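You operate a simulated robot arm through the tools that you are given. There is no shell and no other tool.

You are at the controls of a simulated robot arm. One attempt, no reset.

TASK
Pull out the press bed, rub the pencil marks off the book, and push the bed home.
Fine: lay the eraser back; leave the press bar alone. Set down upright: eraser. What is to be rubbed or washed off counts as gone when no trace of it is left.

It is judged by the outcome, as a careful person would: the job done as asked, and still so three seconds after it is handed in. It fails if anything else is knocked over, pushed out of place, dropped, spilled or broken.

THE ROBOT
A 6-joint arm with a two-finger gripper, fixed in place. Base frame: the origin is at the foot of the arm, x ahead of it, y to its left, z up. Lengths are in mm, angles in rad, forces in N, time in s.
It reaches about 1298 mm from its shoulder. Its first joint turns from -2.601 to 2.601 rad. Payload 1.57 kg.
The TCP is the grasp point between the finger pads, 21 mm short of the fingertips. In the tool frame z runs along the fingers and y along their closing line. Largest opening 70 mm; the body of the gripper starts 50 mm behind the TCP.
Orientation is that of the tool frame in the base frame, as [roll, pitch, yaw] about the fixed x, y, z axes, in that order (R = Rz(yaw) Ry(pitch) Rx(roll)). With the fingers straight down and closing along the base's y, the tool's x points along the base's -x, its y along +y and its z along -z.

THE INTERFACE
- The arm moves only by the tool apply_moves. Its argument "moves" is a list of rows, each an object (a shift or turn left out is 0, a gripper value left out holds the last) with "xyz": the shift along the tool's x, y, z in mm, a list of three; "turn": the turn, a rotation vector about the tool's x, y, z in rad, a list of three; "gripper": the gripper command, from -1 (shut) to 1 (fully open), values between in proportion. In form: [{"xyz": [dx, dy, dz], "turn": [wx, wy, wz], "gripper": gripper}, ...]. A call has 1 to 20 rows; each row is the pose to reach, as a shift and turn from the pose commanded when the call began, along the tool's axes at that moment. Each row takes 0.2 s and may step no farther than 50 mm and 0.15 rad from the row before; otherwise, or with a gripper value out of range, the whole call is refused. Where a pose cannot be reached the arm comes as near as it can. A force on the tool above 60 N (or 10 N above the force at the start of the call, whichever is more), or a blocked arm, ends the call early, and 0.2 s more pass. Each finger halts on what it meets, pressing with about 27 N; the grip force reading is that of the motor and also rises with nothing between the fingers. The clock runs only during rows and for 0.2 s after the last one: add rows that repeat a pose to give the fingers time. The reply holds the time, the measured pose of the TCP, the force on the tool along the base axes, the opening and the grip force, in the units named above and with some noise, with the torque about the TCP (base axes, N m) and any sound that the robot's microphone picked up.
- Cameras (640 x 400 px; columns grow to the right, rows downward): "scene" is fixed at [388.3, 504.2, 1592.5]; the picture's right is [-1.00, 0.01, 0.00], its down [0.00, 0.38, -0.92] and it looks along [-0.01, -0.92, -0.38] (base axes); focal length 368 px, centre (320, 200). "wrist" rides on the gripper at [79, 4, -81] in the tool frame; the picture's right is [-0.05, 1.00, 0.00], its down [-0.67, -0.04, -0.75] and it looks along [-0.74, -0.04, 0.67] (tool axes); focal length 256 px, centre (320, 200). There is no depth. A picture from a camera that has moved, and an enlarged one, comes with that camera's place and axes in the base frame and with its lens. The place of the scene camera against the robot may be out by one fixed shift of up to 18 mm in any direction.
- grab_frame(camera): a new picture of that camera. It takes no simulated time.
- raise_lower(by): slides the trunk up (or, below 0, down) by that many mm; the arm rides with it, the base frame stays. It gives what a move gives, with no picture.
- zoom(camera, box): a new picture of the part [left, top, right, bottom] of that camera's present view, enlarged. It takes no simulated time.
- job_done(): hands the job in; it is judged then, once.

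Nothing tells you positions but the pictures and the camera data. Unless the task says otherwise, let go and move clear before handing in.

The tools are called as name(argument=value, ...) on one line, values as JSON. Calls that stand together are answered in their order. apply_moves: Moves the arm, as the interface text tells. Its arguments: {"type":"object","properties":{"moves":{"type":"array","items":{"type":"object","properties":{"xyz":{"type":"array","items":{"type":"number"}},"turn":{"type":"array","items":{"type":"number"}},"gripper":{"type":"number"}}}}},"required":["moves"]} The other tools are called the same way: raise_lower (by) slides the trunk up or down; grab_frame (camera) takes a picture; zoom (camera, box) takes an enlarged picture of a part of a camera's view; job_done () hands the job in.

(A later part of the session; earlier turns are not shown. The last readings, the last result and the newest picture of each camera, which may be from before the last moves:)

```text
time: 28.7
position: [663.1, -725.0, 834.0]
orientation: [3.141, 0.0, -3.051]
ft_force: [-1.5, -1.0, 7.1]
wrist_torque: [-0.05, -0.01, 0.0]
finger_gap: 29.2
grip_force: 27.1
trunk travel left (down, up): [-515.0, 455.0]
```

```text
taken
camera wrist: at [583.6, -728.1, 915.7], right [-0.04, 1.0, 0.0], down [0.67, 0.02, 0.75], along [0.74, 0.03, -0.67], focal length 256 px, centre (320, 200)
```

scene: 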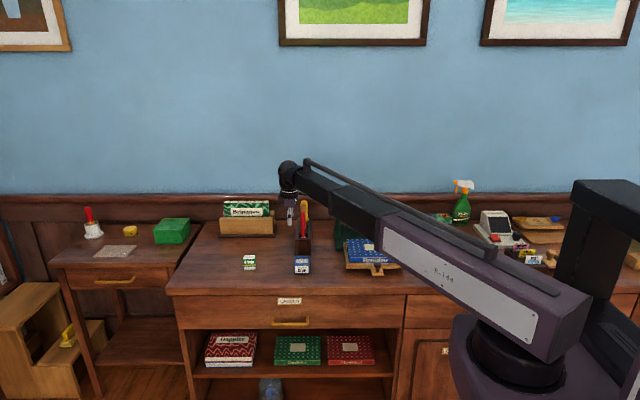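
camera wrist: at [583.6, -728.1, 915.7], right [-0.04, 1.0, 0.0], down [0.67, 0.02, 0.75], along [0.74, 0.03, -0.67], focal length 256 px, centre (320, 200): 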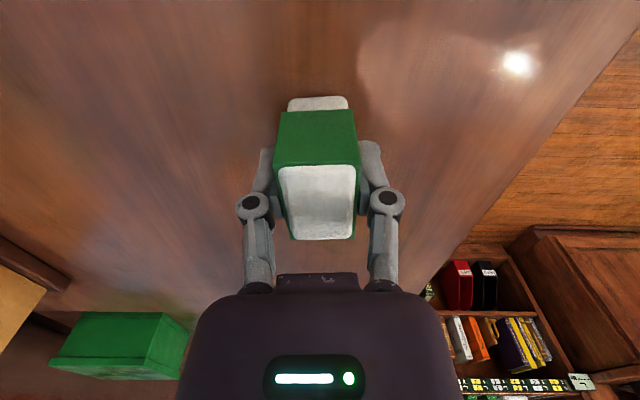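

The eraser is held at 29.2 mm. I'll lift it straight up, then carry it high and clear of the brushes to above the marks.

raise_lower(by=150)

apply_moves(moves=[{"xyz": [20, 2.5, 0], "turn": [0, 0, 0.006], "gripper": -1}, {"xyz": [55, 7, 0], "turn": [0, 0, 0.012]}, {"xyz": [95, 11.5, 0], "turn": [0, 0, 0.018]}, {"xyz": [135, 16.5, 0], "turn": [0, 0, 0.024]}, {"xyz": [175, 21, 0], "turn": [0, 0, 0.03]}, {"xyz": [215, 26, 0], "turn": [0, 0, 0.036]}, {"xyz": [255, 31, 0], "turn": [0, 0, 0.042]}, {"xyz": [295, 36, 0], "turn": [0, 0, 0.048]}, {"xyz": [331.8, 39.9, 0], "turn": [0, 0, 0.054]}, {"xyz": [369.4, 30.7, 0], "turn": [0, 0, 0.06]}, {"xyz": [407.1, 21.6, 0], "turn": [0, 0, 0.066]}, {"xyz": [444.7, 12.4, 0], "turn": [0, 0, 0.072]}, {"xyz": [482.3, 3.2, 0], "turn": [0, 0, 0.078]}, {"xyz": [520, -5.9, 0], "turn": [0, 0, 0.084]}, {"xyz": [545, -12, 0], "turn": [0, 0, 0.09]}, {"xyz": [557.6, -15.1, 0], "turn": [0, 0, 0.09]}, {"xyz": [557.6, -15.1, 0], "turn": [0, 0, 0.09]}])

grab_frame(camera="wrist")

grab_frame(camera="scene")

```text
time: 30.5
position: [663.6, -725.9, 983.0]
orientation: [-3.141, -0.001, -3.052]
ft_force: [0.7, -0.5, -0.9]
wrist_torque: [0.02, -0.01, 0.01]
finger_gap: 29.2
grip_force: 26.7
trunk travel left (down, up): [-665.0, 305.0]
```

```text
time: 34.1
position: [111.2, -788.1, 983.3]
orientation: [-3.14, 0.0, -3.142]
ft_force: [0.3, -0.2, -1.6]
wrist_torque: [0.0, -0.03, -0.01]
finger_gap: 29.2
grip_force: 26.9
trunk travel left (down, up): [-665.0, 305.0]
```

```text
taken
camera wrist: at [29.8, -785.0, 1064.9], right [0.05, 1.0, 0.0], down [0.67, -0.04, 0.75], along [0.74, -0.04, -0.67], focal length 256 px, centre (320, 200)
```

wrist: 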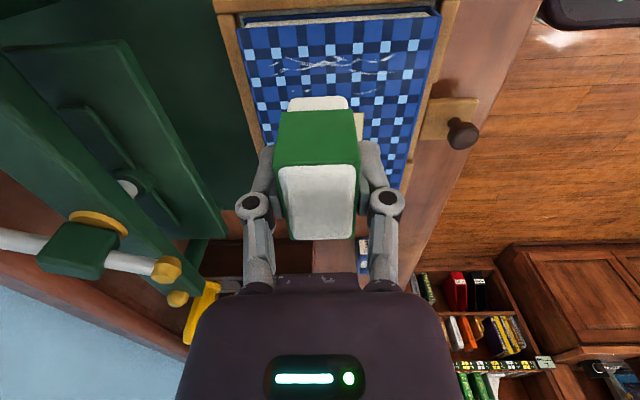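

```text
taken
```

scene: 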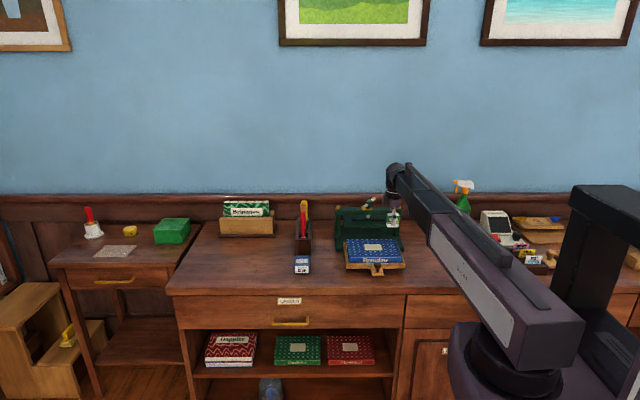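

The eraser is over the book and I can see the marks from this angle. I'll zoom to refine their extents.

zoom(camera="wrist", box=[210, 0, 470, 120])

zoom(camera="scene", box=[335, 200, 415, 270])

```text
2.46 times, centred on (340, 60) of wrist
camera zoom: at [29.8, -785.0, 1064.9], right [0.05, 1.0, 0.0], down [0.67, -0.04, 0.75], along [0.74, -0.04, -0.67], focal length 630 px, centre (271, 545)
```

zoom: 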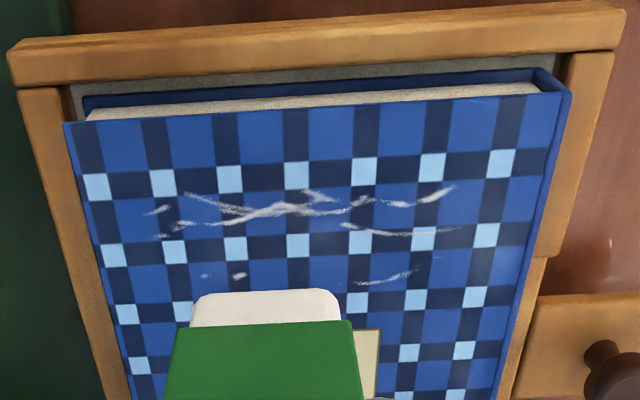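

```text
5.71 times, centred on (375, 235) of scene
camera zoom: at [388.3, 504.2, 1592.5], right [-1.0, 0.01, 0.0], down [0.0, 0.38, -0.92], along [-0.01, -0.92, -0.38], focal length 2103 px, centre (6, 0)
```

zoom: 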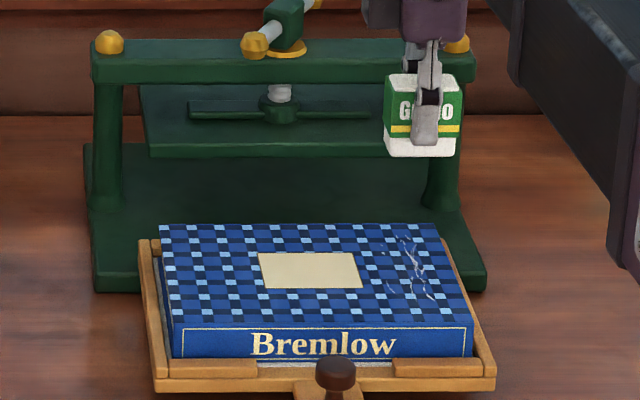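

Comparing both views, the cover is at z ≈ 860 and the marks span x 96–129, y −729 to −828. The eraser, 46 mm wide in x, covers that at x = 112. I'll lower close to the cover.

raise_lower(by=-65)

apply_moves(moves=[{"xyz": [-1, 0, 5], "gripper": -1}, {"xyz": [-1, 0, 5], "gripper": -1}])

zoom(camera="scene", box=[335, 200, 415, 270])

grab_frame(camera="wrist")

```text
time: 35.1
position: [109.8, -788.4, 917.6]
orientation: [-3.14, -0.001, -3.14]
ft_force: [0.0, 0.4, 0.0]
wrist_torque: [-0.01, -0.04, 0.01]
finger_gap: 29.0
grip_force: 27.0
trunk travel left (down, up): [-600.0, 370.0]
```

```text
time: 35.7
position: [109.8, -788.4, 918.4]
orientation: [3.14, 0.001, 3.14]
ft_force: [0.2, -0.2, -0.3]
wrist_torque: [0.01, -0.02, 0.0]
finger_gap: 29.0
grip_force: 27.2
out of reach, approached as far as the arm can: row 1, 2
trunk travel left (down, up): [-600.0, 370.0]
```

```text
5.71 times, centred on (375, 235) of scene
camera zoom: at [388.3, 504.2, 1592.5], right [-1.0, 0.01, 0.0], down [0.0, 0.38, -0.92], along [-0.01, -0.92, -0.38], focal length 2103 px, centre (6, 0)
```

zoom: 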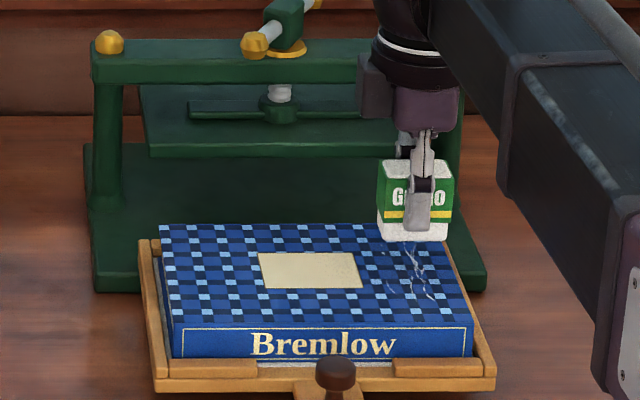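

```text
taken
camera wrist: at [30.0, -785.0, 999.9], right [0.05, 1.0, 0.0], down [0.67, -0.04, 0.75], along [0.74, -0.04, -0.67], focal length 256 px, centre (320, 200)
```

wrist: 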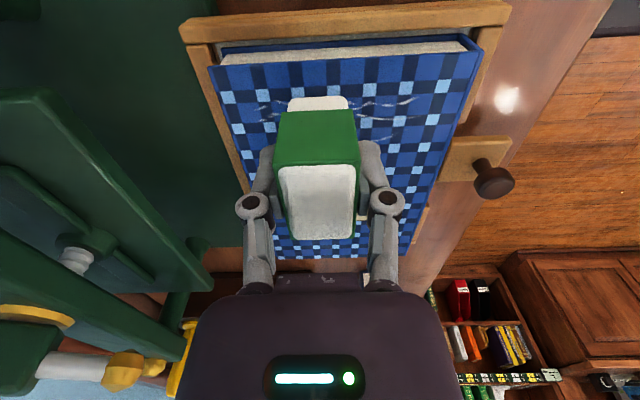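

The arm only changes height through the trunk, so I'll approach the cover with small trunk steps and watch the force.

apply_moves(moves=[{"xyz": [-2, 0, 0], "gripper": -1}, {"xyz": [-2, 0, 0], "gripper": -1}])

raise_lower(by=-16)

zoom(camera="scene", box=[355, 220, 411, 255])

```text
time: 36.3
position: [111.0, -789.3, 918.1]
orientation: [3.141, -0.001, -3.141]
ft_force: [0.0, 0.7, -0.3]
wrist_torque: [0.0, 0.0, 0.02]
finger_gap: 29.1
grip_force: 26.8
trunk travel left (down, up): [-600.0, 370.0]
```

```text
time: 36.9
position: [111.6, -788.7, 903.8]
orientation: [3.14, 0.0, 3.141]
ft_force: [-0.5, 0.6, -0.9]
wrist_torque: [-0.01, 0.01, -0.04]
finger_gap: 29.0
grip_force: 27.5
trunk travel left (down, up): [-584.0, 386.0]
```

```text
11.43 times, centred on (383, 238) of scene
camera zoom: at [388.3, 504.2, 1592.5], right [-1.0, 0.01, 0.0], down [0.0, 0.38, -0.92], along [-0.01, -0.92, -0.38], focal length 4206 px, centre (-400, -229)
```

zoom: 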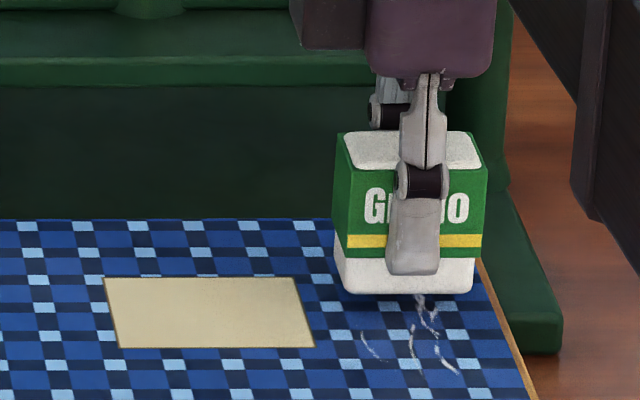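

The eraser is just above the cover, shadow close. Stepping down slowly.

raise_lower(by=-5)

raise_lower(by=-3)

```text
time: 37.5
position: [112.9, -787.3, 897.2]
orientation: [3.141, 0.0, 3.141]
ft_force: [0.4, -0.5, -1.1]
wrist_torque: [0.02, 0.02, 0.03]
finger_gap: 29.0
grip_force: 26.7
trunk travel left (down, up): [-579.0, 391.0]
```

```text
time: 38.0
position: [112.6, -788.2, 896.3]
orientation: [-3.139, 0.001, 3.141]
ft_force: [1.2, -2.6, 23.1]
wrist_torque: [-0.02, -0.01, 0.03]
finger_gap: 29.4
grip_force: 26.7
trunk travel left (down, up): [-576.0, 394.0]
```

Contact confirmed at TCP z ≈ 896.5, with 23 N. I'll ease off 1 mm for a lighter rub.

raise_lower(by=1)

zoom(camera="scene", box=[355, 220, 411, 255])

```text
time: 38.5
position: [111.8, -788.7, 895.4]
orientation: [-3.141, 0.0, -3.141]
ft_force: [1.6, 0.7, 12.3]
wrist_torque: [0.01, -0.04, 0.0]
finger_gap: 29.2
grip_force: 26.8
trunk travel left (down, up): [-577.0, 393.0]
```

```text
11.43 times, centred on (383, 238) of scene
camera zoom: at [388.3, 504.2, 1592.5], right [-1.0, 0.01, 0.0], down [0.0, 0.38, -0.92], along [-0.01, -0.92, -0.38], focal length 4206 px, centre (-400, -229)
```

zoom: 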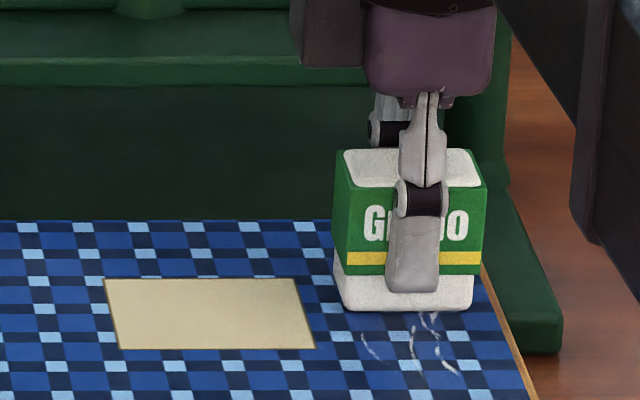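

Contact force is about 12 N. The bed slides freely along y, so rubbing along y might drag it. I'll rub along x instead, in strips.

apply_moves(moves=[{"xyz": [-5, 0, 0], "gripper": -1}, {"xyz": [-10, 0, 0]}, {"xyz": [-14, 0, 0]}, {"xyz": [-8, 0, 0]}, {"xyz": [-2, 0, 0]}, {"xyz": [4, 0, 0]}, {"xyz": [8, 0, 0]}, {"xyz": [2, 0, 0]}, {"xyz": [-4, 0, 0]}, {"xyz": [-10, 0, 0]}, {"xyz": [-14, 0, 0]}, {"xyz": [-8, 0, 0]}, {"xyz": [-2, 0, 0]}, {"xyz": [4, 0, 0]}, {"xyz": [8, 0, 0]}, {"xyz": [4, 0, 0]}, {"xyz": [0, 0, 0]}])

zoom(camera="scene", box=[345, 215, 411, 258])

grab_frame(camera="wrist")

```text
time: 42.1
position: [111.7, -788.7, 896.2]
orientation: [-3.141, 0.0, -3.141]
ft_force: [-3.9, 0.1, 7.1]
wrist_torque: [-0.02, 0.09, 0.03]
finger_gap: 29.1
grip_force: 26.9
trunk travel left (down, up): [-577.0, 393.0]
```

```text
9.30 times, centred on (378, 236) of scene
camera zoom: at [388.3, 504.2, 1592.5], right [-1.0, 0.01, 0.0], down [0.0, 0.38, -0.92], along [-0.01, -0.92, -0.38], focal length 3423 px, centre (-220, -140)
```

zoom: 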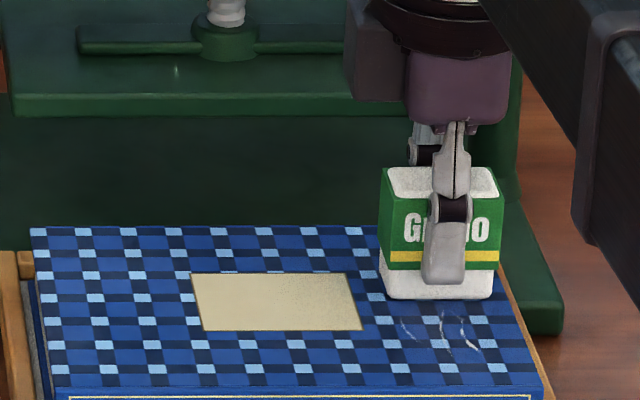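

```text
taken
camera wrist: at [31.1, -784.8, 977.5], right [0.05, 1.0, 0.0], down [0.67, -0.04, 0.74], along [0.74, -0.04, -0.67], focal length 256 px, centre (320, 200)
```

wrist: 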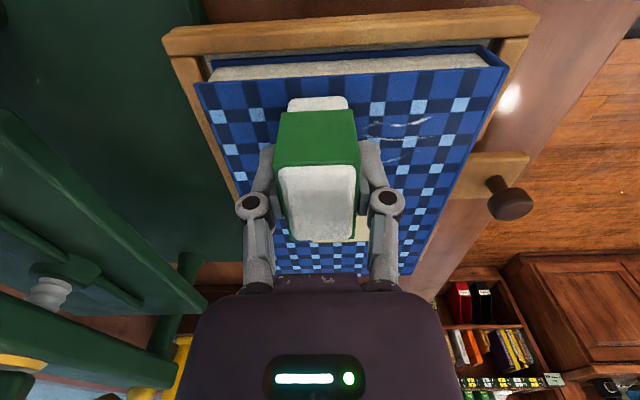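

The marks look fainter. I'll lift and look at the state.

raise_lower(by=60)

zoom(camera="wrist", box=[190, 20, 500, 140])

zoom(camera="scene", box=[345, 215, 411, 258])

```text
time: 43.1
position: [112.1, -788.8, 954.6]
orientation: [3.14, 0.0, 3.141]
ft_force: [0.0, -0.3, -1.1]
wrist_torque: [-0.01, 0.0, 0.0]
finger_gap: 29.0
grip_force: 27.1
trunk travel left (down, up): [-637.0, 333.0]
```

```text
2.06 times, centred on (345, 80) of wrist
camera zoom: at [31.8, -785.5, 1036.8], right [0.05, 1.0, 0.0], down [0.67, -0.04, 0.75], along [0.74, -0.04, -0.67], focal length 528 px, centre (268, 448)
```

zoom: 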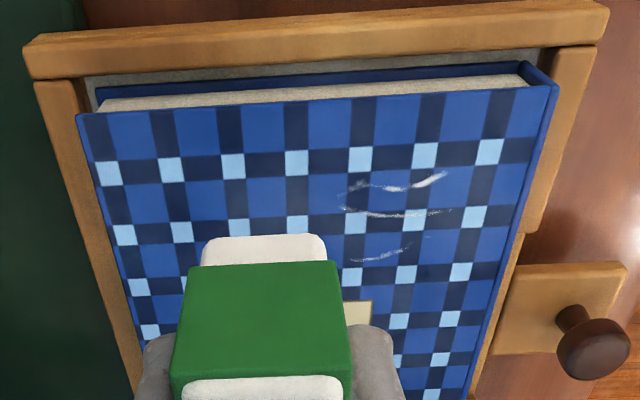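

```text
9.30 times, centred on (378, 236) of scene
camera zoom: at [388.3, 504.2, 1592.5], right [-1.0, 0.01, 0.0], down [0.0, 0.38, -0.92], along [-0.01, -0.92, -0.38], focal length 3423 px, centre (-220, -140)
```

zoom: 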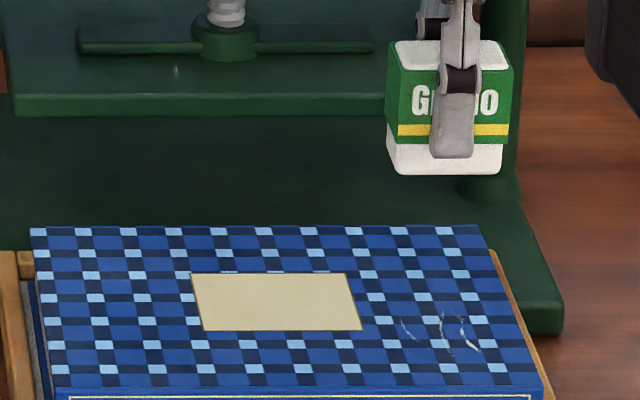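

Everything at the rear is gone; the remaining marks lie at y −730 to −766. I'll shift 38 mm toward the front and rub again.

apply_moves(moves=[{"xyz": [0, 15, 0], "gripper": -1}, {"xyz": [0, 30, 0]}, {"xyz": [0, 38, 0]}, {"xyz": [0, 38, 0]}])

raise_lower(by=-57)

raise_lower(by=-3)

```text
time: 44.1
position: [113.0, -751.4, 955.2]
orientation: [3.139, 0.0, 3.14]
ft_force: [-0.6, -0.1, -1.6]
wrist_torque: [-0.03, -0.01, -0.03]
finger_gap: 29.1
grip_force: 26.6
trunk travel left (down, up): [-637.0, 333.0]
```

```text
time: 45.1
position: [113.1, -750.9, 898.3]
orientation: [3.141, 0.0, -3.142]
ft_force: [-0.2, -0.1, -0.6]
wrist_torque: [0.01, 0.03, 0.03]
finger_gap: 29.1
grip_force: 27.2
trunk travel left (down, up): [-580.0, 390.0]
```

```text
time: 45.6
position: [112.3, -751.2, 895.0]
orientation: [-3.139, -0.001, -3.14]
ft_force: [-0.2, -1.6, 7.2]
wrist_torque: [-0.08, -0.03, -0.03]
finger_gap: 29.0
grip_force: 27.1
trunk travel left (down, up): [-577.0, 393.0]
```

apply_moves(moves=[{"xyz": [-5, 0, 0], "gripper": -1}, {"xyz": [-10, 0, 0]}, {"xyz": [-14, 0, 0]}, {"xyz": [-8, 0, 0]}, {"xyz": [-2, 0, 0]}, {"xyz": [4, 0, 0]}, {"xyz": [8, 0, 0]}, {"xyz": [2, 0, 0]}, {"xyz": [-4, 0, 0]}, {"xyz": [-10, 0, 0]}, {"xyz": [-14, 0, 0]}, {"xyz": [-8, 0, 0]}, {"xyz": [-2, 0, 0]}, {"xyz": [4, 0, 0]}, {"xyz": [8, 0, 0]}, {"xyz": [4, 0, 0]}, {"xyz": [0, 0, 0]}])

raise_lower(by=60)

zoom(camera="wrist", box=[150, 20, 460, 140])

zoom(camera="scene", box=[345, 215, 411, 258])

```text
time: 49.2
position: [111.0, -752.1, 895.8]
orientation: [-3.14, -0.001, -3.141]
ft_force: [-3.7, -0.3, 6.3]
wrist_torque: [0.03, 0.07, 0.03]
finger_gap: 28.9
grip_force: 27.0
trunk travel left (down, up): [-577.0, 393.0]
```

```text
time: 50.2
position: [112.4, -751.2, 955.5]
orientation: [3.141, 0.001, 3.142]
ft_force: [0.2, -0.3, -1.3]
wrist_torque: [-0.01, -0.02, 0.02]
finger_gap: 29.1
grip_force: 27.2
trunk travel left (down, up): [-637.0, 333.0]
```

```text
2.06 times, centred on (305, 80) of wrist
camera zoom: at [31.4, -747.7, 1036.9], right [0.05, 1.0, 0.0], down [0.67, -0.04, 0.75], along [0.74, -0.04, -0.67], focal length 528 px, centre (351, 448)
```

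zoom: 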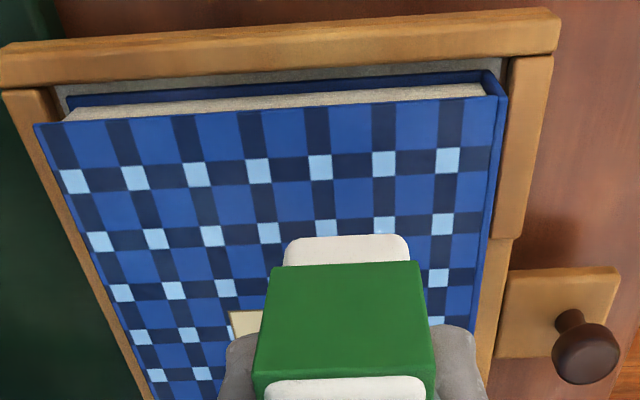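

```text
9.30 times, centred on (378, 236) of scene
camera zoom: at [388.3, 504.2, 1592.5], right [-1.0, 0.01, 0.0], down [0.0, 0.38, -0.92], along [-0.01, -0.92, -0.38], focal length 3423 px, centre (-220, -140)
```

zoom: 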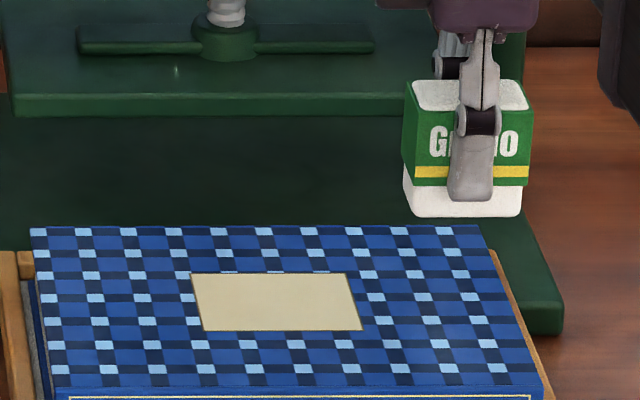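

The cover looks clean. I'll check the rubbed area at high zoom for any trace.

zoom(camera="scene", box=[378, 236, 408, 258])

zoom(camera="wrist", box=[150, 60, 300, 150])

zoom(camera="wrist", box=[250, 50, 420, 150])

```text
16.00 times, centred on (393, 247) of scene
camera zoom: at [388.3, 504.2, 1592.5], right [-1.0, 0.01, 0.0], down [0.0, 0.38, -0.92], along [-0.01, -0.92, -0.38], focal length 5888 px, centre (-848, -552)
```

zoom: 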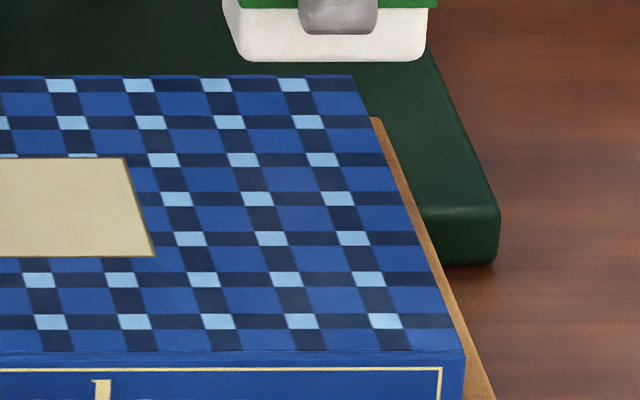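

```text
4.27 times, centred on (225, 105) of wrist
camera zoom: at [31.4, -747.7, 1036.9], right [0.05, 1.0, 0.0], down [0.67, -0.04, 0.75], along [0.74, -0.04, -0.67], focal length 1092 px, centre (725, 605)
```

zoom: 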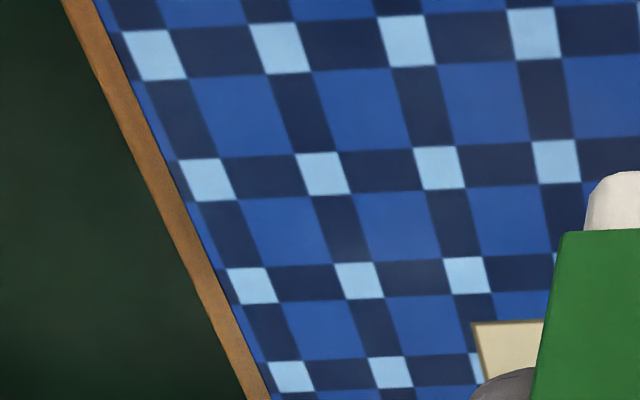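

```text
3.76 times, centred on (335, 100) of wrist
camera zoom: at [31.4, -747.7, 1036.9], right [0.05, 1.0, 0.0], down [0.67, -0.04, 0.75], along [0.74, -0.04, -0.67], focal length 964 px, centre (264, 576)
```

zoom: 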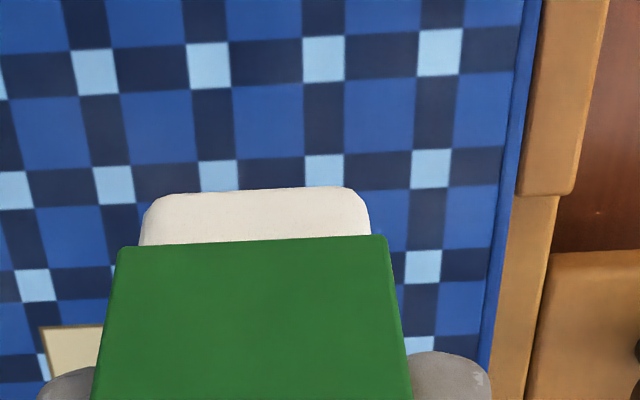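

It looks clean. To be sure no faint trace remains, I'll make another pass at the rear (y ≈ −812) and then near the middle and front.

apply_moves(moves=[{"xyz": [0, -20, 0], "gripper": -1}, {"xyz": [0, -42, 0]}, {"xyz": [0, -61, 0]}, {"xyz": [0, -61, 0]}])

raise_lower(by=-57)

raise_lower(by=-3)

apply_moves(moves=[{"xyz": [-5, 0, 0], "gripper": -1}, {"xyz": [-10, 0, 0]}, {"xyz": [-14, 0, 0]}, {"xyz": [-8, 0, 0]}, {"xyz": [-2, 0, 0]}, {"xyz": [4, 0, 0]}, {"xyz": [8, 0, 0]}, {"xyz": [2, 0, 0]}, {"xyz": [-4, 0, 0]}, {"xyz": [-10, 0, 0]}, {"xyz": [-14, 0, 0]}, {"xyz": [-8, 0, 0]}, {"xyz": [-2, 0, 0]}, {"xyz": [4, 0, 0]}, {"xyz": [8, 0, 0]}, {"xyz": [4, 0, 0]}, {"xyz": [0, 0, 0]}])

raise_lower(by=20)

zoom(camera="scene", box=[335, 215, 415, 270])

```text
time: 51.2
position: [110.8, -812.5, 955.9]
orientation: [3.141, 0.0, -3.141]
ft_force: [0.2, 0.1, -0.1]
wrist_torque: [0.0, -0.01, -0.01]
finger_gap: 28.9
grip_force: 27.6
trunk travel left (down, up): [-637.0, 333.0]
```

```text
time: 52.2
position: [111.7, -810.9, 899.4]
orientation: [-3.141, -0.001, -3.142]
ft_force: [1.2, 0.4, 0.0]
wrist_torque: [0.04, 0.02, 0.01]
finger_gap: 29.4
grip_force: 26.6
trunk travel left (down, up): [-580.0, 390.0]
```

```text
time: 52.7
position: [111.7, -812.4, 895.6]
orientation: [3.141, 0.0, -3.14]
ft_force: [1.1, -1.6, 5.8]
wrist_torque: [-0.05, 0.0, 0.0]
finger_gap: 29.1
grip_force: 27.1
trunk travel left (down, up): [-577.0, 393.0]
```

```text
time: 56.3
position: [110.2, -811.6, 895.1]
orientation: [-3.14, 0.0, 3.139]
ft_force: [-1.7, 0.6, 4.7]
wrist_torque: [0.0, 0.06, 0.02]
finger_gap: 29.2
grip_force: 27.2
trunk travel left (down, up): [-577.0, 393.0]
```

```text
time: 57.0
position: [111.4, -811.7, 915.5]
orientation: [-3.142, 0.001, 3.141]
ft_force: [0.0, 0.8, -0.3]
wrist_torque: [0.01, -0.01, -0.01]
finger_gap: 29.0
grip_force: 27.4
trunk travel left (down, up): [-597.0, 373.0]
```

```text
7.27 times, centred on (375, 242) of scene
camera zoom: at [388.3, 504.2, 1592.5], right [-1.0, 0.01, 0.0], down [0.0, 0.38, -0.92], along [-0.01, -0.92, -0.38], focal length 2676 px, centre (-80, -109)
```

zoom: 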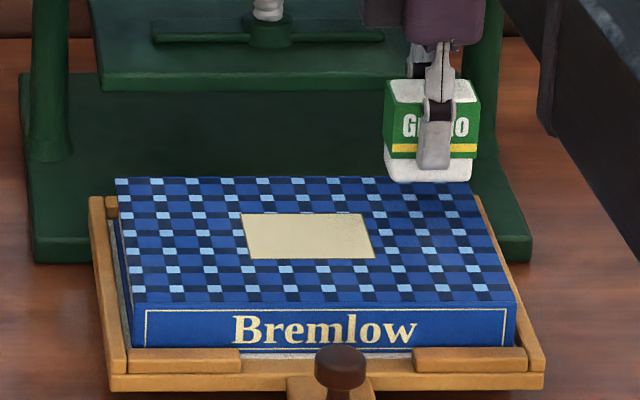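

The bed and book stayed put. Two more light passes, at y ≈ −770 and −738.

apply_moves(moves=[{"xyz": [0, 20, 0], "gripper": -1}, {"xyz": [0, 42, 0]}, {"xyz": [0, 42, 0]}])

raise_lower(by=-20)

apply_moves(moves=[{"xyz": [-5, 0, 0], "gripper": -1}, {"xyz": [-10, 0, 0]}, {"xyz": [-14, 0, 0]}, {"xyz": [-8, 0, 0]}, {"xyz": [-2, 0, 0]}, {"xyz": [4, 0, 0]}, {"xyz": [8, 0, 0]}, {"xyz": [2, 0, 0]}, {"xyz": [-4, 0, 0]}, {"xyz": [-10, 0, 0]}, {"xyz": [-14, 0, 0]}, {"xyz": [-8, 0, 0]}, {"xyz": [-2, 0, 0]}, {"xyz": [4, 0, 0]}, {"xyz": [8, 0, 0]}, {"xyz": [4, 0, 0]}, {"xyz": [0, 0, 0]}])

raise_lower(by=20)

apply_moves(moves=[{"xyz": [0, 16, 0], "gripper": -1}, {"xyz": [0, 33, 0]}, {"xyz": [0, 33, 0]}])

raise_lower(by=-20)

apply_moves(moves=[{"xyz": [-5, 0, 0], "gripper": -1}, {"xyz": [-10, 0, 0]}, {"xyz": [-14, 0, 0]}, {"xyz": [-8, 0, 0]}, {"xyz": [-2, 0, 0]}, {"xyz": [4, 0, 0]}, {"xyz": [8, 0, 0]}, {"xyz": [2, 0, 0]}, {"xyz": [-4, 0, 0]}, {"xyz": [-10, 0, 0]}, {"xyz": [-14, 0, 0]}, {"xyz": [-8, 0, 0]}, {"xyz": [-2, 0, 0]}, {"xyz": [4, 0, 0]}, {"xyz": [8, 0, 0]}, {"xyz": [4, 0, 0]}, {"xyz": [0, 0, 0]}])

raise_lower(by=88)

zoom(camera="scene", box=[335, 215, 415, 270])

zoom(camera="wrist", box=[150, 0, 460, 140])

```text
time: 57.8
position: [112.4, -770.0, 914.0]
orientation: [-3.141, 0.0, 3.141]
ft_force: [0.7, 0.5, -0.5]
wrist_torque: [-0.02, -0.01, -0.01]
finger_gap: 29.1
grip_force: 27.2
trunk travel left (down, up): [-597.0, 373.0]
```

```text
time: 58.4
position: [111.0, -770.4, 896.7]
orientation: [3.14, 0.0, -3.141]
ft_force: [-0.3, 1.0, 1.1]
wrist_torque: [0.03, -0.02, 0.03]
finger_gap: 29.1
grip_force: 27.1
trunk travel left (down, up): [-577.0, 393.0]
```

```text
time: 62.0
position: [111.8, -769.2, 894.8]
orientation: [3.14, -0.001, -3.14]
ft_force: [-1.0, -0.5, 0.6]
wrist_torque: [0.01, 0.02, 0.0]
finger_gap: 29.2
grip_force: 27.2
trunk travel left (down, up): [-577.0, 393.0]
```

```text
time: 62.7
position: [112.4, -769.4, 916.1]
orientation: [-3.142, -0.001, -3.141]
ft_force: [-0.6, 0.2, -0.7]
wrist_torque: [0.0, 0.01, 0.01]
finger_gap: 29.3
grip_force: 27.3
trunk travel left (down, up): [-597.0, 373.0]
```

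```text
time: 63.5
position: [111.2, -735.7, 914.4]
orientation: [3.141, 0.002, -3.14]
ft_force: [-0.4, 0.2, -1.5]
wrist_torque: [0.01, -0.03, 0.01]
finger_gap: 29.2
grip_force: 26.7
trunk travel left (down, up): [-597.0, 373.0]
```

```text
time: 64.2
position: [111.3, -735.6, 895.9]
orientation: [3.141, 0.001, 3.141]
ft_force: [0.2, -0.2, -0.8]
wrist_torque: [0.0, 0.0, 0.0]
finger_gap: 28.9
grip_force: 27.1
trunk travel left (down, up): [-577.0, 393.0]
```

```text
time: 67.8
position: [112.0, -735.5, 895.4]
orientation: [-3.141, 0.001, -3.141]
ft_force: [0.0, 0.1, -1.2]
wrist_torque: [0.01, -0.02, -0.01]
finger_gap: 29.4
grip_force: 26.6
trunk travel left (down, up): [-577.0, 393.0]
```

```text
time: 69.0
position: [111.5, -736.8, 983.1]
orientation: [3.141, -0.002, -3.14]
ft_force: [0.3, -0.2, 0.0]
wrist_torque: [-0.02, 0.0, -0.01]
finger_gap: 29.3
grip_force: 27.1
trunk travel left (down, up): [-665.0, 305.0]
```

```text
7.27 times, centred on (375, 242) of scene
camera zoom: at [388.3, 504.2, 1592.5], right [-1.0, 0.01, 0.0], down [0.0, 0.38, -0.92], along [-0.01, -0.92, -0.38], focal length 2676 px, centre (-80, -109)
```

zoom: 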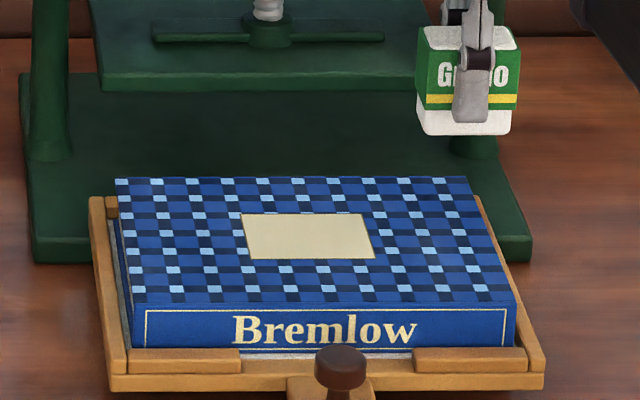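

```text
2.06 times, centred on (305, 70) of wrist
camera zoom: at [31.1, -732.1, 1064.8], right [0.05, 1.0, 0.0], down [0.67, -0.04, 0.75], along [0.74, -0.04, -0.67], focal length 528 px, centre (351, 468)
```

zoom: 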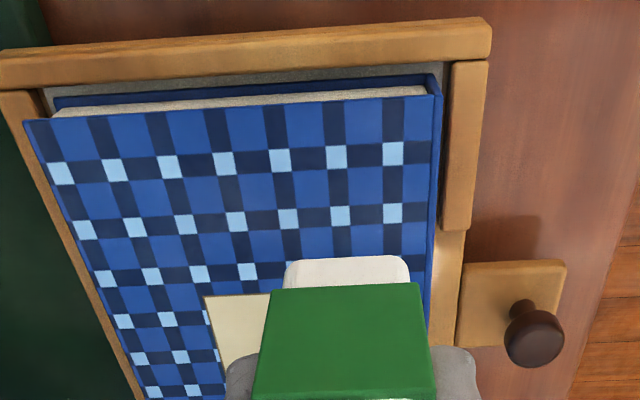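

The last two passes made almost no contact because the eraser slid up slightly in the grip. I'll repeat the front pass 2 mm lower.

raise_lower(by=-88)

raise_lower(by=-2)

```text
time: 70.2
position: [110.4, -735.1, 894.7]
orientation: [-3.142, -0.002, 3.139]
ft_force: [-0.6, -0.8, -1.1]
wrist_torque: [0.07, 0.02, -0.01]
finger_gap: 29.1
grip_force: 27.0
trunk travel left (down, up): [-577.0, 393.0]
```

```text
time: 70.8
position: [111.3, -734.4, 895.0]
orientation: [-3.141, 0.0, 3.14]
ft_force: [1.7, -3.5, 25.5]
wrist_torque: [-0.04, 0.0, 0.02]
finger_gap: 29.1
grip_force: 26.9
trunk travel left (down, up): [-575.0, 395.0]
```

raise_lower(by=1)

apply_moves(moves=[{"xyz": [-5, 0, 0], "gripper": -1}, {"xyz": [-10, 0, 0]}, {"xyz": [-14, 0, 0]}, {"xyz": [-8, 0, 0]}, {"xyz": [-2, 0, 0]}, {"xyz": [4, 0, 0]}, {"xyz": [8, 0, 0]}, {"xyz": [2, 0, 0]}, {"xyz": [-4, 0, 0]}, {"xyz": [-10, 0, 0]}, {"xyz": [-14, 0, 0]}, {"xyz": [-8, 0, 0]}, {"xyz": [-2, 0, 0]}, {"xyz": [4, 0, 0]}, {"xyz": [8, 0, 0]}, {"xyz": [4, 0, 0]}, {"xyz": [0, 0, 0]}])

raise_lower(by=10)

apply_moves(moves=[{"xyz": [0, -17, 0], "gripper": -1}, {"xyz": [0, -34, 0]}, {"xyz": [0, -34, 0]}])

raise_lower(by=-10)

apply_moves(moves=[{"xyz": [-5, 0, 0], "gripper": -1}, {"xyz": [-10, 0, 0]}, {"xyz": [-14, 0, 0]}, {"xyz": [-8, 0, 0]}, {"xyz": [-2, 0, 0]}, {"xyz": [4, 0, 0]}, {"xyz": [8, 0, 0]}, {"xyz": [2, 0, 0]}, {"xyz": [-4, 0, 0]}, {"xyz": [-10, 0, 0]}, {"xyz": [-14, 0, 0]}, {"xyz": [-8, 0, 0]}, {"xyz": [-2, 0, 0]}, {"xyz": [4, 0, 0]}, {"xyz": [8, 0, 0]}, {"xyz": [4, 0, 0]}, {"xyz": [0, 0, 0]}])

raise_lower(by=89)

zoom(camera="scene", box=[335, 215, 415, 270])

grab_frame(camera="wrist")

```text
time: 71.3
position: [111.6, -734.2, 895.0]
orientation: [3.141, 0.001, -3.141]
ft_force: [1.2, 0.0, 13.4]
wrist_torque: [0.0, -0.02, 0.0]
finger_gap: 29.0
grip_force: 27.0
trunk travel left (down, up): [-576.0, 394.0]
```

```text
time: 74.9
position: [109.8, -736.3, 894.9]
orientation: [3.141, 0.002, 3.141]
ft_force: [-4.7, 0.2, 7.3]
wrist_torque: [0.0, 0.09, -0.02]
finger_gap: 29.1
grip_force: 27.3
trunk travel left (down, up): [-576.0, 394.0]
```

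```text
time: 75.5
position: [112.0, -735.9, 903.5]
orientation: [3.141, -0.001, 3.139]
ft_force: [-0.5, 1.0, -0.5]
wrist_torque: [-0.02, 0.01, 0.02]
finger_gap: 28.9
grip_force: 27.3
trunk travel left (down, up): [-586.0, 384.0]
```

```text
time: 76.2
position: [109.4, -770.2, 904.9]
orientation: [-3.141, -0.001, -3.141]
ft_force: [-0.8, 0.4, -1.6]
wrist_torque: [-0.02, 0.0, 0.01]
finger_gap: 28.7
grip_force: 27.2
trunk travel left (down, up): [-586.0, 384.0]
```

```text
time: 76.8
position: [109.2, -769.8, 895.2]
orientation: [3.141, 0.0, -3.14]
ft_force: [-0.2, -0.9, 5.2]
wrist_torque: [-0.01, 0.0, 0.02]
finger_gap: 29.0
grip_force: 26.7
trunk travel left (down, up): [-576.0, 394.0]
```

```text
time: 80.4
position: [110.0, -769.1, 894.3]
orientation: [3.14, 0.001, -3.14]
ft_force: [-2.5, 0.2, 4.1]
wrist_torque: [0.03, 0.08, 0.02]
finger_gap: 28.5
grip_force: 27.1
trunk travel left (down, up): [-576.0, 394.0]
```

```text
time: 81.7
position: [109.8, -769.8, 983.7]
orientation: [-3.141, 0.0, -3.142]
ft_force: [0.2, -0.5, -1.0]
wrist_torque: [-0.02, 0.02, -0.01]
finger_gap: 28.5
grip_force: 27.2
trunk travel left (down, up): [-665.0, 305.0]
```

```text
7.27 times, centred on (375, 242) of scene
camera zoom: at [388.3, 504.2, 1592.5], right [-1.0, 0.01, 0.0], down [0.0, 0.38, -0.92], along [-0.01, -0.92, -0.38], focal length 2676 px, centre (-80, -109)
```

zoom: 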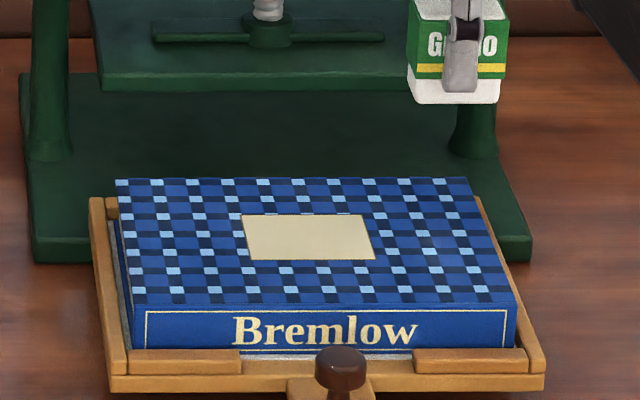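

```text
taken
camera wrist: at [29.6, -766.6, 1064.8], right [0.05, 1.0, 0.0], down [0.67, -0.04, 0.75], along [0.74, -0.04, -0.67], focal length 256 px, centre (320, 200)
```

wrist: 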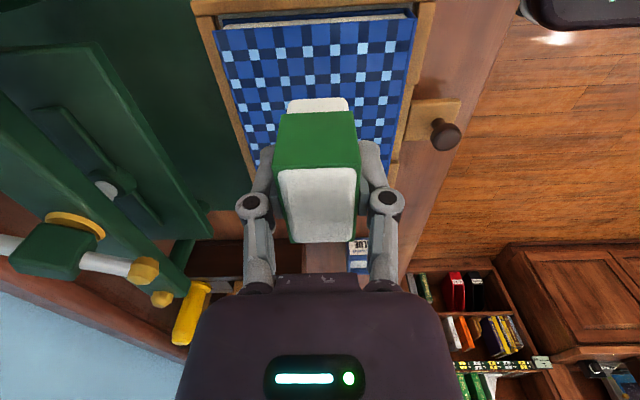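

No trace remains and the book hasn't moved. Now I'll carry the eraser back to its original place along the same clear route.

apply_moves(moves=[{"xyz": [-20, 5, 0], "turn": [0, 0, -0.006], "gripper": -1}, {"xyz": [-55, 14, 0], "turn": [0, 0, -0.012]}, {"xyz": [-95, 24, 0], "turn": [0, 0, -0.018]}, {"xyz": [-135, 34, 0], "turn": [0, 0, -0.024]}, {"xyz": [-175, 44, 0], "turn": [0, 0, -0.03]}, {"xyz": [-220, 55, 0], "turn": [0, 0, -0.036]}, {"xyz": [-260, 54, 0], "turn": [0, 0, -0.042]}, {"xyz": [-300, 53, 0], "turn": [0, 0, -0.048]}, {"xyz": [-340, 51.5, 0], "turn": [0, 0, -0.054]}, {"xyz": [-380, 50.5, 0], "turn": [0, 0, -0.06]}, {"xyz": [-420, 49, 0], "turn": [0, 0, -0.066]}, {"xyz": [-460, 47.5, 0], "turn": [0, 0, -0.072]}, {"xyz": [-500, 46, 0], "turn": [0, 0, -0.08]}, {"xyz": [-535, 45, 0], "turn": [0, 0, -0.09]}, {"xyz": [-553.7, 44.6, 0], "turn": [0, 0, -0.09]}, {"xyz": [-553.7, 44.6, 0], "turn": [0, 0, -0.09]}, {"xyz": [-553.7, 44.6, 0], "turn": [0, 0, -0.09]}])

grab_frame(camera="wrist")

grab_frame(camera="scene")

```text
time: 85.3
position: [664.3, -724.9, 982.4]
orientation: [3.14, 0.0, -3.053]
ft_force: [-0.5, 0.5, -1.5]
wrist_torque: [0.01, -0.01, 0.0]
finger_gap: 28.6
grip_force: 27.3
trunk travel left (down, up): [-665.0, 305.0]
```

```text
taken
camera wrist: at [583.6, -728.4, 1064.9], right [-0.04, 1.0, 0.0], down [0.67, 0.02, 0.74], along [0.74, 0.03, -0.67], focal length 256 px, centre (320, 200)
```

wrist: 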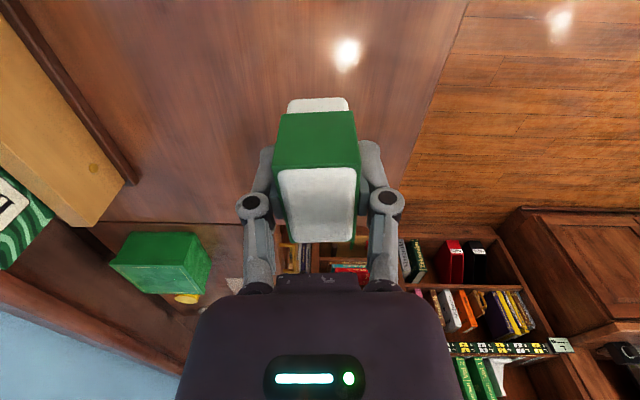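

```text
taken
```

scene: 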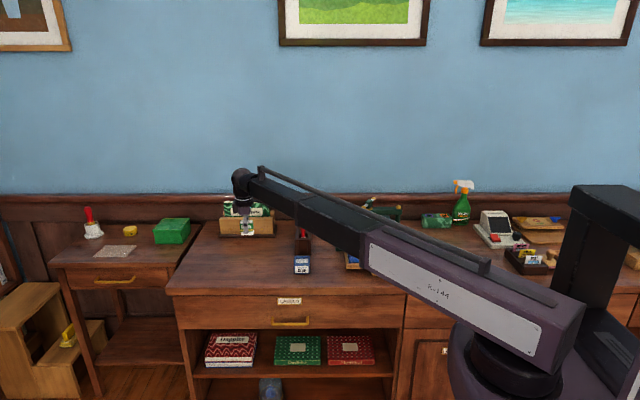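

I'm back over the original spot at (664, −725). Lowering it to the desk, the last part in small steps.

raise_lower(by=-146)

raise_lower(by=-3)

raise_lower(by=-1.5)

zoom(camera="scene", box=[230, 245, 278, 275])

```text
time: 87.0
position: [663.1, -724.8, 837.3]
orientation: [-3.141, 0.001, -3.054]
ft_force: [0.0, -0.8, -0.4]
wrist_torque: [0.01, 0.0, 0.01]
finger_gap: 29.2
grip_force: 26.8
trunk travel left (down, up): [-519.0, 451.0]
```

```text
time: 87.5
position: [664.5, -725.3, 834.5]
orientation: [-3.14, -0.001, -3.052]
ft_force: [0.1, -1.2, 0.4]
wrist_torque: [-0.02, 0.0, 0.0]
finger_gap: 28.9
grip_force: 27.8
trunk travel left (down, up): [-516.0, 454.0]
```

```text
time: 88.0
position: [664.0, -724.5, 832.6]
orientation: [-3.141, -0.001, -3.052]
ft_force: [-0.2, -0.6, 0.4]
wrist_torque: [-0.03, -0.02, -0.04]
finger_gap: 29.0
grip_force: 27.1
trunk travel left (down, up): [-514.0, 456.0]
```

```text
13.33 times, centred on (254, 260) of scene
camera zoom: at [388.3, 504.2, 1592.5], right [-1.0, 0.01, 0.0], down [0.0, 0.38, -0.92], along [-0.01, -0.92, -0.38], focal length 4907 px, centre (1200, -600)
```

zoom: 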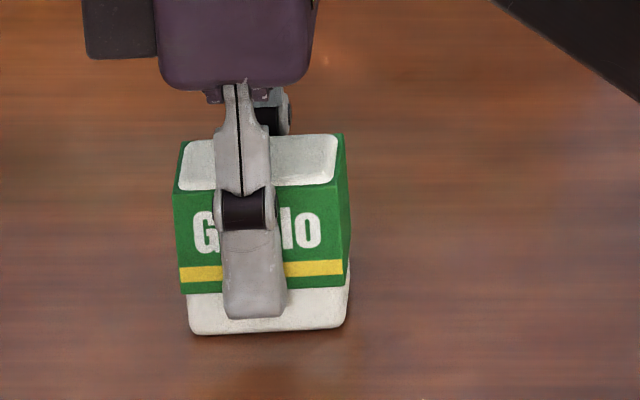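

It's almost in contact and matches its original image position. One more millimetre.

raise_lower(by=-1)

```text
time: 88.5
position: [663.5, -725.6, 833.0]
orientation: [-3.141, 0.0, -3.051]
ft_force: [1.7, -1.7, 7.9]
wrist_torque: [-0.04, -0.01, 0.0]
finger_gap: 28.8
grip_force: 26.9
trunk travel left (down, up): [-513.0, 457.0]
```

Contact at 8 N. Releasing the eraser, then rising straight up.

apply_moves(moves=[{"xyz": [0, 0, 0], "gripper": -0.1}, {"xyz": [0, 0, 0], "gripper": 0.3}, {"xyz": [0, 0, 0], "gripper": 1}, {"xyz": [0, 0, 0], "gripper": 1}, {"xyz": [0, 0, 0], "gripper": 1}, {"xyz": [0, 0, 0], "gripper": 1}])

raise_lower(by=150)

grab_frame(camera="wrist")

zoom(camera="scene", box=[230, 245, 278, 275])

```text
time: 89.9
position: [664.2, -724.3, 832.0]
orientation: [3.139, 0.0, -3.052]
ft_force: [0.3, -0.2, 0.1]
wrist_torque: [0.02, -0.01, 0.0]
finger_gap: 70.0
grip_force: 0.0
trunk travel left (down, up): [-513.0, 457.0]
```

```text
time: 91.7
position: [664.6, -725.2, 982.6]
orientation: [3.141, 0.0, -3.051]
ft_force: [-0.9, -0.3, -0.4]
wrist_torque: [0.01, -0.01, 0.03]
finger_gap: 70.3
grip_force: 0.0
trunk travel left (down, up): [-663.0, 307.0]
```

```text
taken
camera wrist: at [583.5, -728.5, 1063.4], right [-0.04, 1.0, 0.0], down [0.67, 0.02, 0.74], along [0.74, 0.03, -0.67], focal length 256 px, centre (320, 200)
```

wrist: 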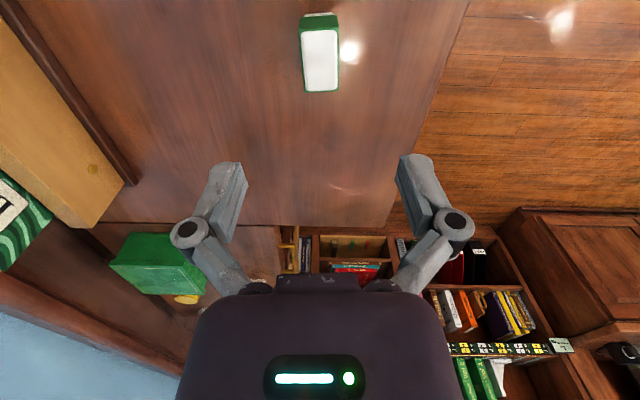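

```text
13.33 times, centred on (254, 260) of scene
camera zoom: at [388.3, 504.2, 1592.5], right [-1.0, 0.01, 0.0], down [0.0, 0.38, -0.92], along [-0.01, -0.92, -0.38], focal length 4907 px, centre (1200, -600)
```

zoom: 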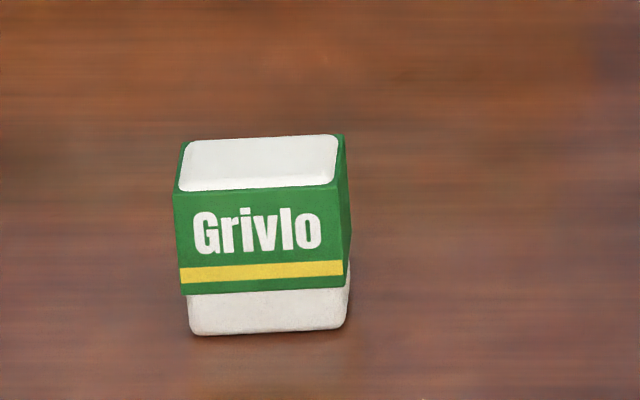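

The eraser is back in its place, upright. Next I return to the knob with the fingers closing along x.

apply_moves(moves=[{"xyz": [36.6, 9.1, 0], "turn": [0, 0, 0.1277], "gripper": 1}, {"xyz": [73.3, 18.2, 0], "turn": [0, 0, 0.2554]}, {"xyz": [110, 27.3, 0], "turn": [0, 0, 0.3831]}, {"xyz": [146.6, 36.3, 0], "turn": [0, 0, 0.5108]}, {"xyz": [183.2, 45.4, 0], "turn": [0, 0, 0.6385]}, {"xyz": [219.9, 54.5, 0], "turn": [0, 0, 0.7662]}, {"xyz": [256.5, 63.6, 0], "turn": [0, 0, 0.8938]}, {"xyz": [293.2, 72.7, 0], "turn": [0, 0, 1.0215]}, {"xyz": [329.8, 81.8, 0], "turn": [0, 0, 1.1492]}, {"xyz": [366.5, 90.8, 0], "turn": [0, 0, 1.2769]}, {"xyz": [403.1, 99.9, 0], "turn": [0, 0, 1.4046]}, {"xyz": [439.8, 109, 0], "turn": [0, 0, 1.5323]}, {"xyz": [476.8, 117.1, 0], "turn": [0, 0, 1.66]}, {"xyz": [476.8, 117.1, 0], "turn": [0, 0, 1.66]}])

grab_frame(camera="wrist")

grab_frame(camera="scene")

```text
time: 94.7
position: [177.9, -651.4, 982.2]
orientation: [-3.141, 0.001, 1.569]
ft_force: [0.1, 0.9, 0.0]
wrist_torque: [0.01, 0.02, -0.01]
finger_gap: 70.1
grip_force: 0.1
trunk travel left (down, up): [-663.0, 307.0]
```

```text
taken
camera wrist: at [180.8, -573.1, 1063.4], right [1.0, -0.05, 0.0], down [-0.04, -0.67, 0.74], along [-0.04, -0.74, -0.67], focal length 256 px, centre (320, 200)
```

wrist: 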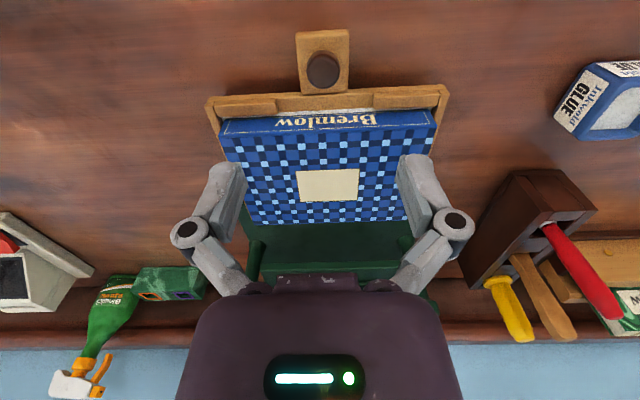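

```text
taken
```

scene: 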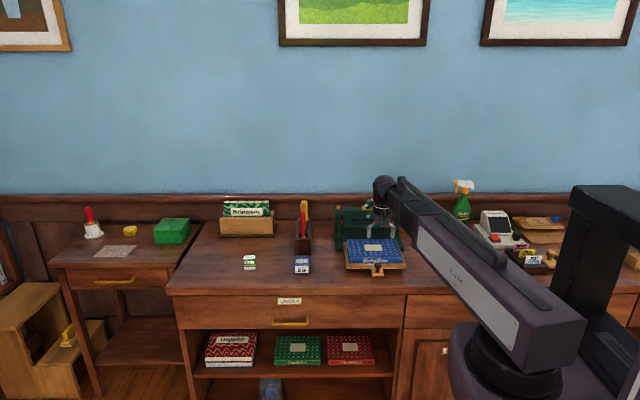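

The knob is where I left it, (179, −651). I'll check the cover once more from here before pushing the bed home.

zoom(camera="wrist", box=[215, 105, 325, 230])

zoom(camera="wrist", box=[205, 80, 455, 235])

zoom(camera="scene", box=[370, 232, 410, 262])

```text
3.20 times, centred on (270, 168) of wrist
camera zoom: at [180.8, -573.1, 1063.4], right [1.0, -0.05, 0.0], down [-0.04, -0.67, 0.74], along [-0.04, -0.74, -0.67], focal length 819 px, centre (480, 304)
```

zoom: 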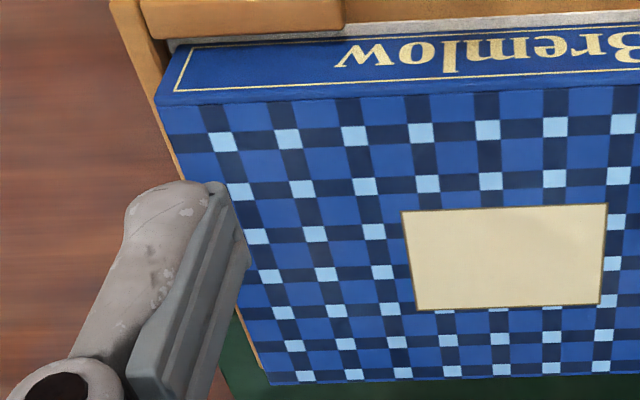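

```text
2.56 times, centred on (330, 158) of wrist
camera zoom: at [180.8, -573.1, 1063.4], right [1.0, -0.05, 0.0], down [-0.04, -0.67, 0.74], along [-0.04, -0.74, -0.67], focal length 655 px, centre (294, 309)
```

zoom: 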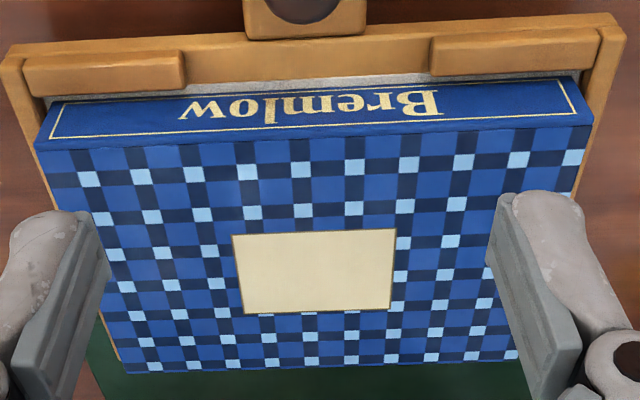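

```text
13.33 times, centred on (390, 247) of scene
camera zoom: at [388.3, 504.2, 1592.5], right [-1.0, 0.01, 0.0], down [0.0, 0.38, -0.92], along [-0.01, -0.92, -0.38], focal length 4907 px, centre (-613, -427)
```

zoom: 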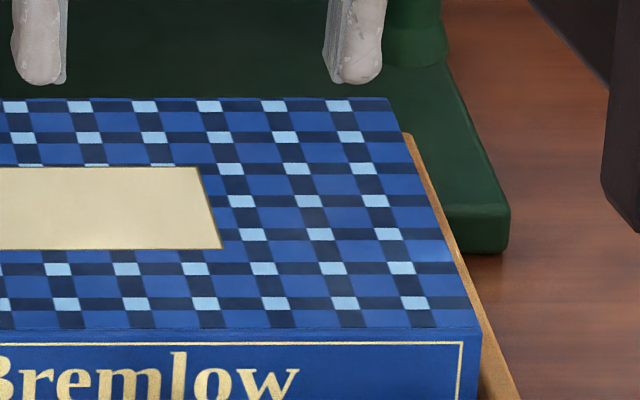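

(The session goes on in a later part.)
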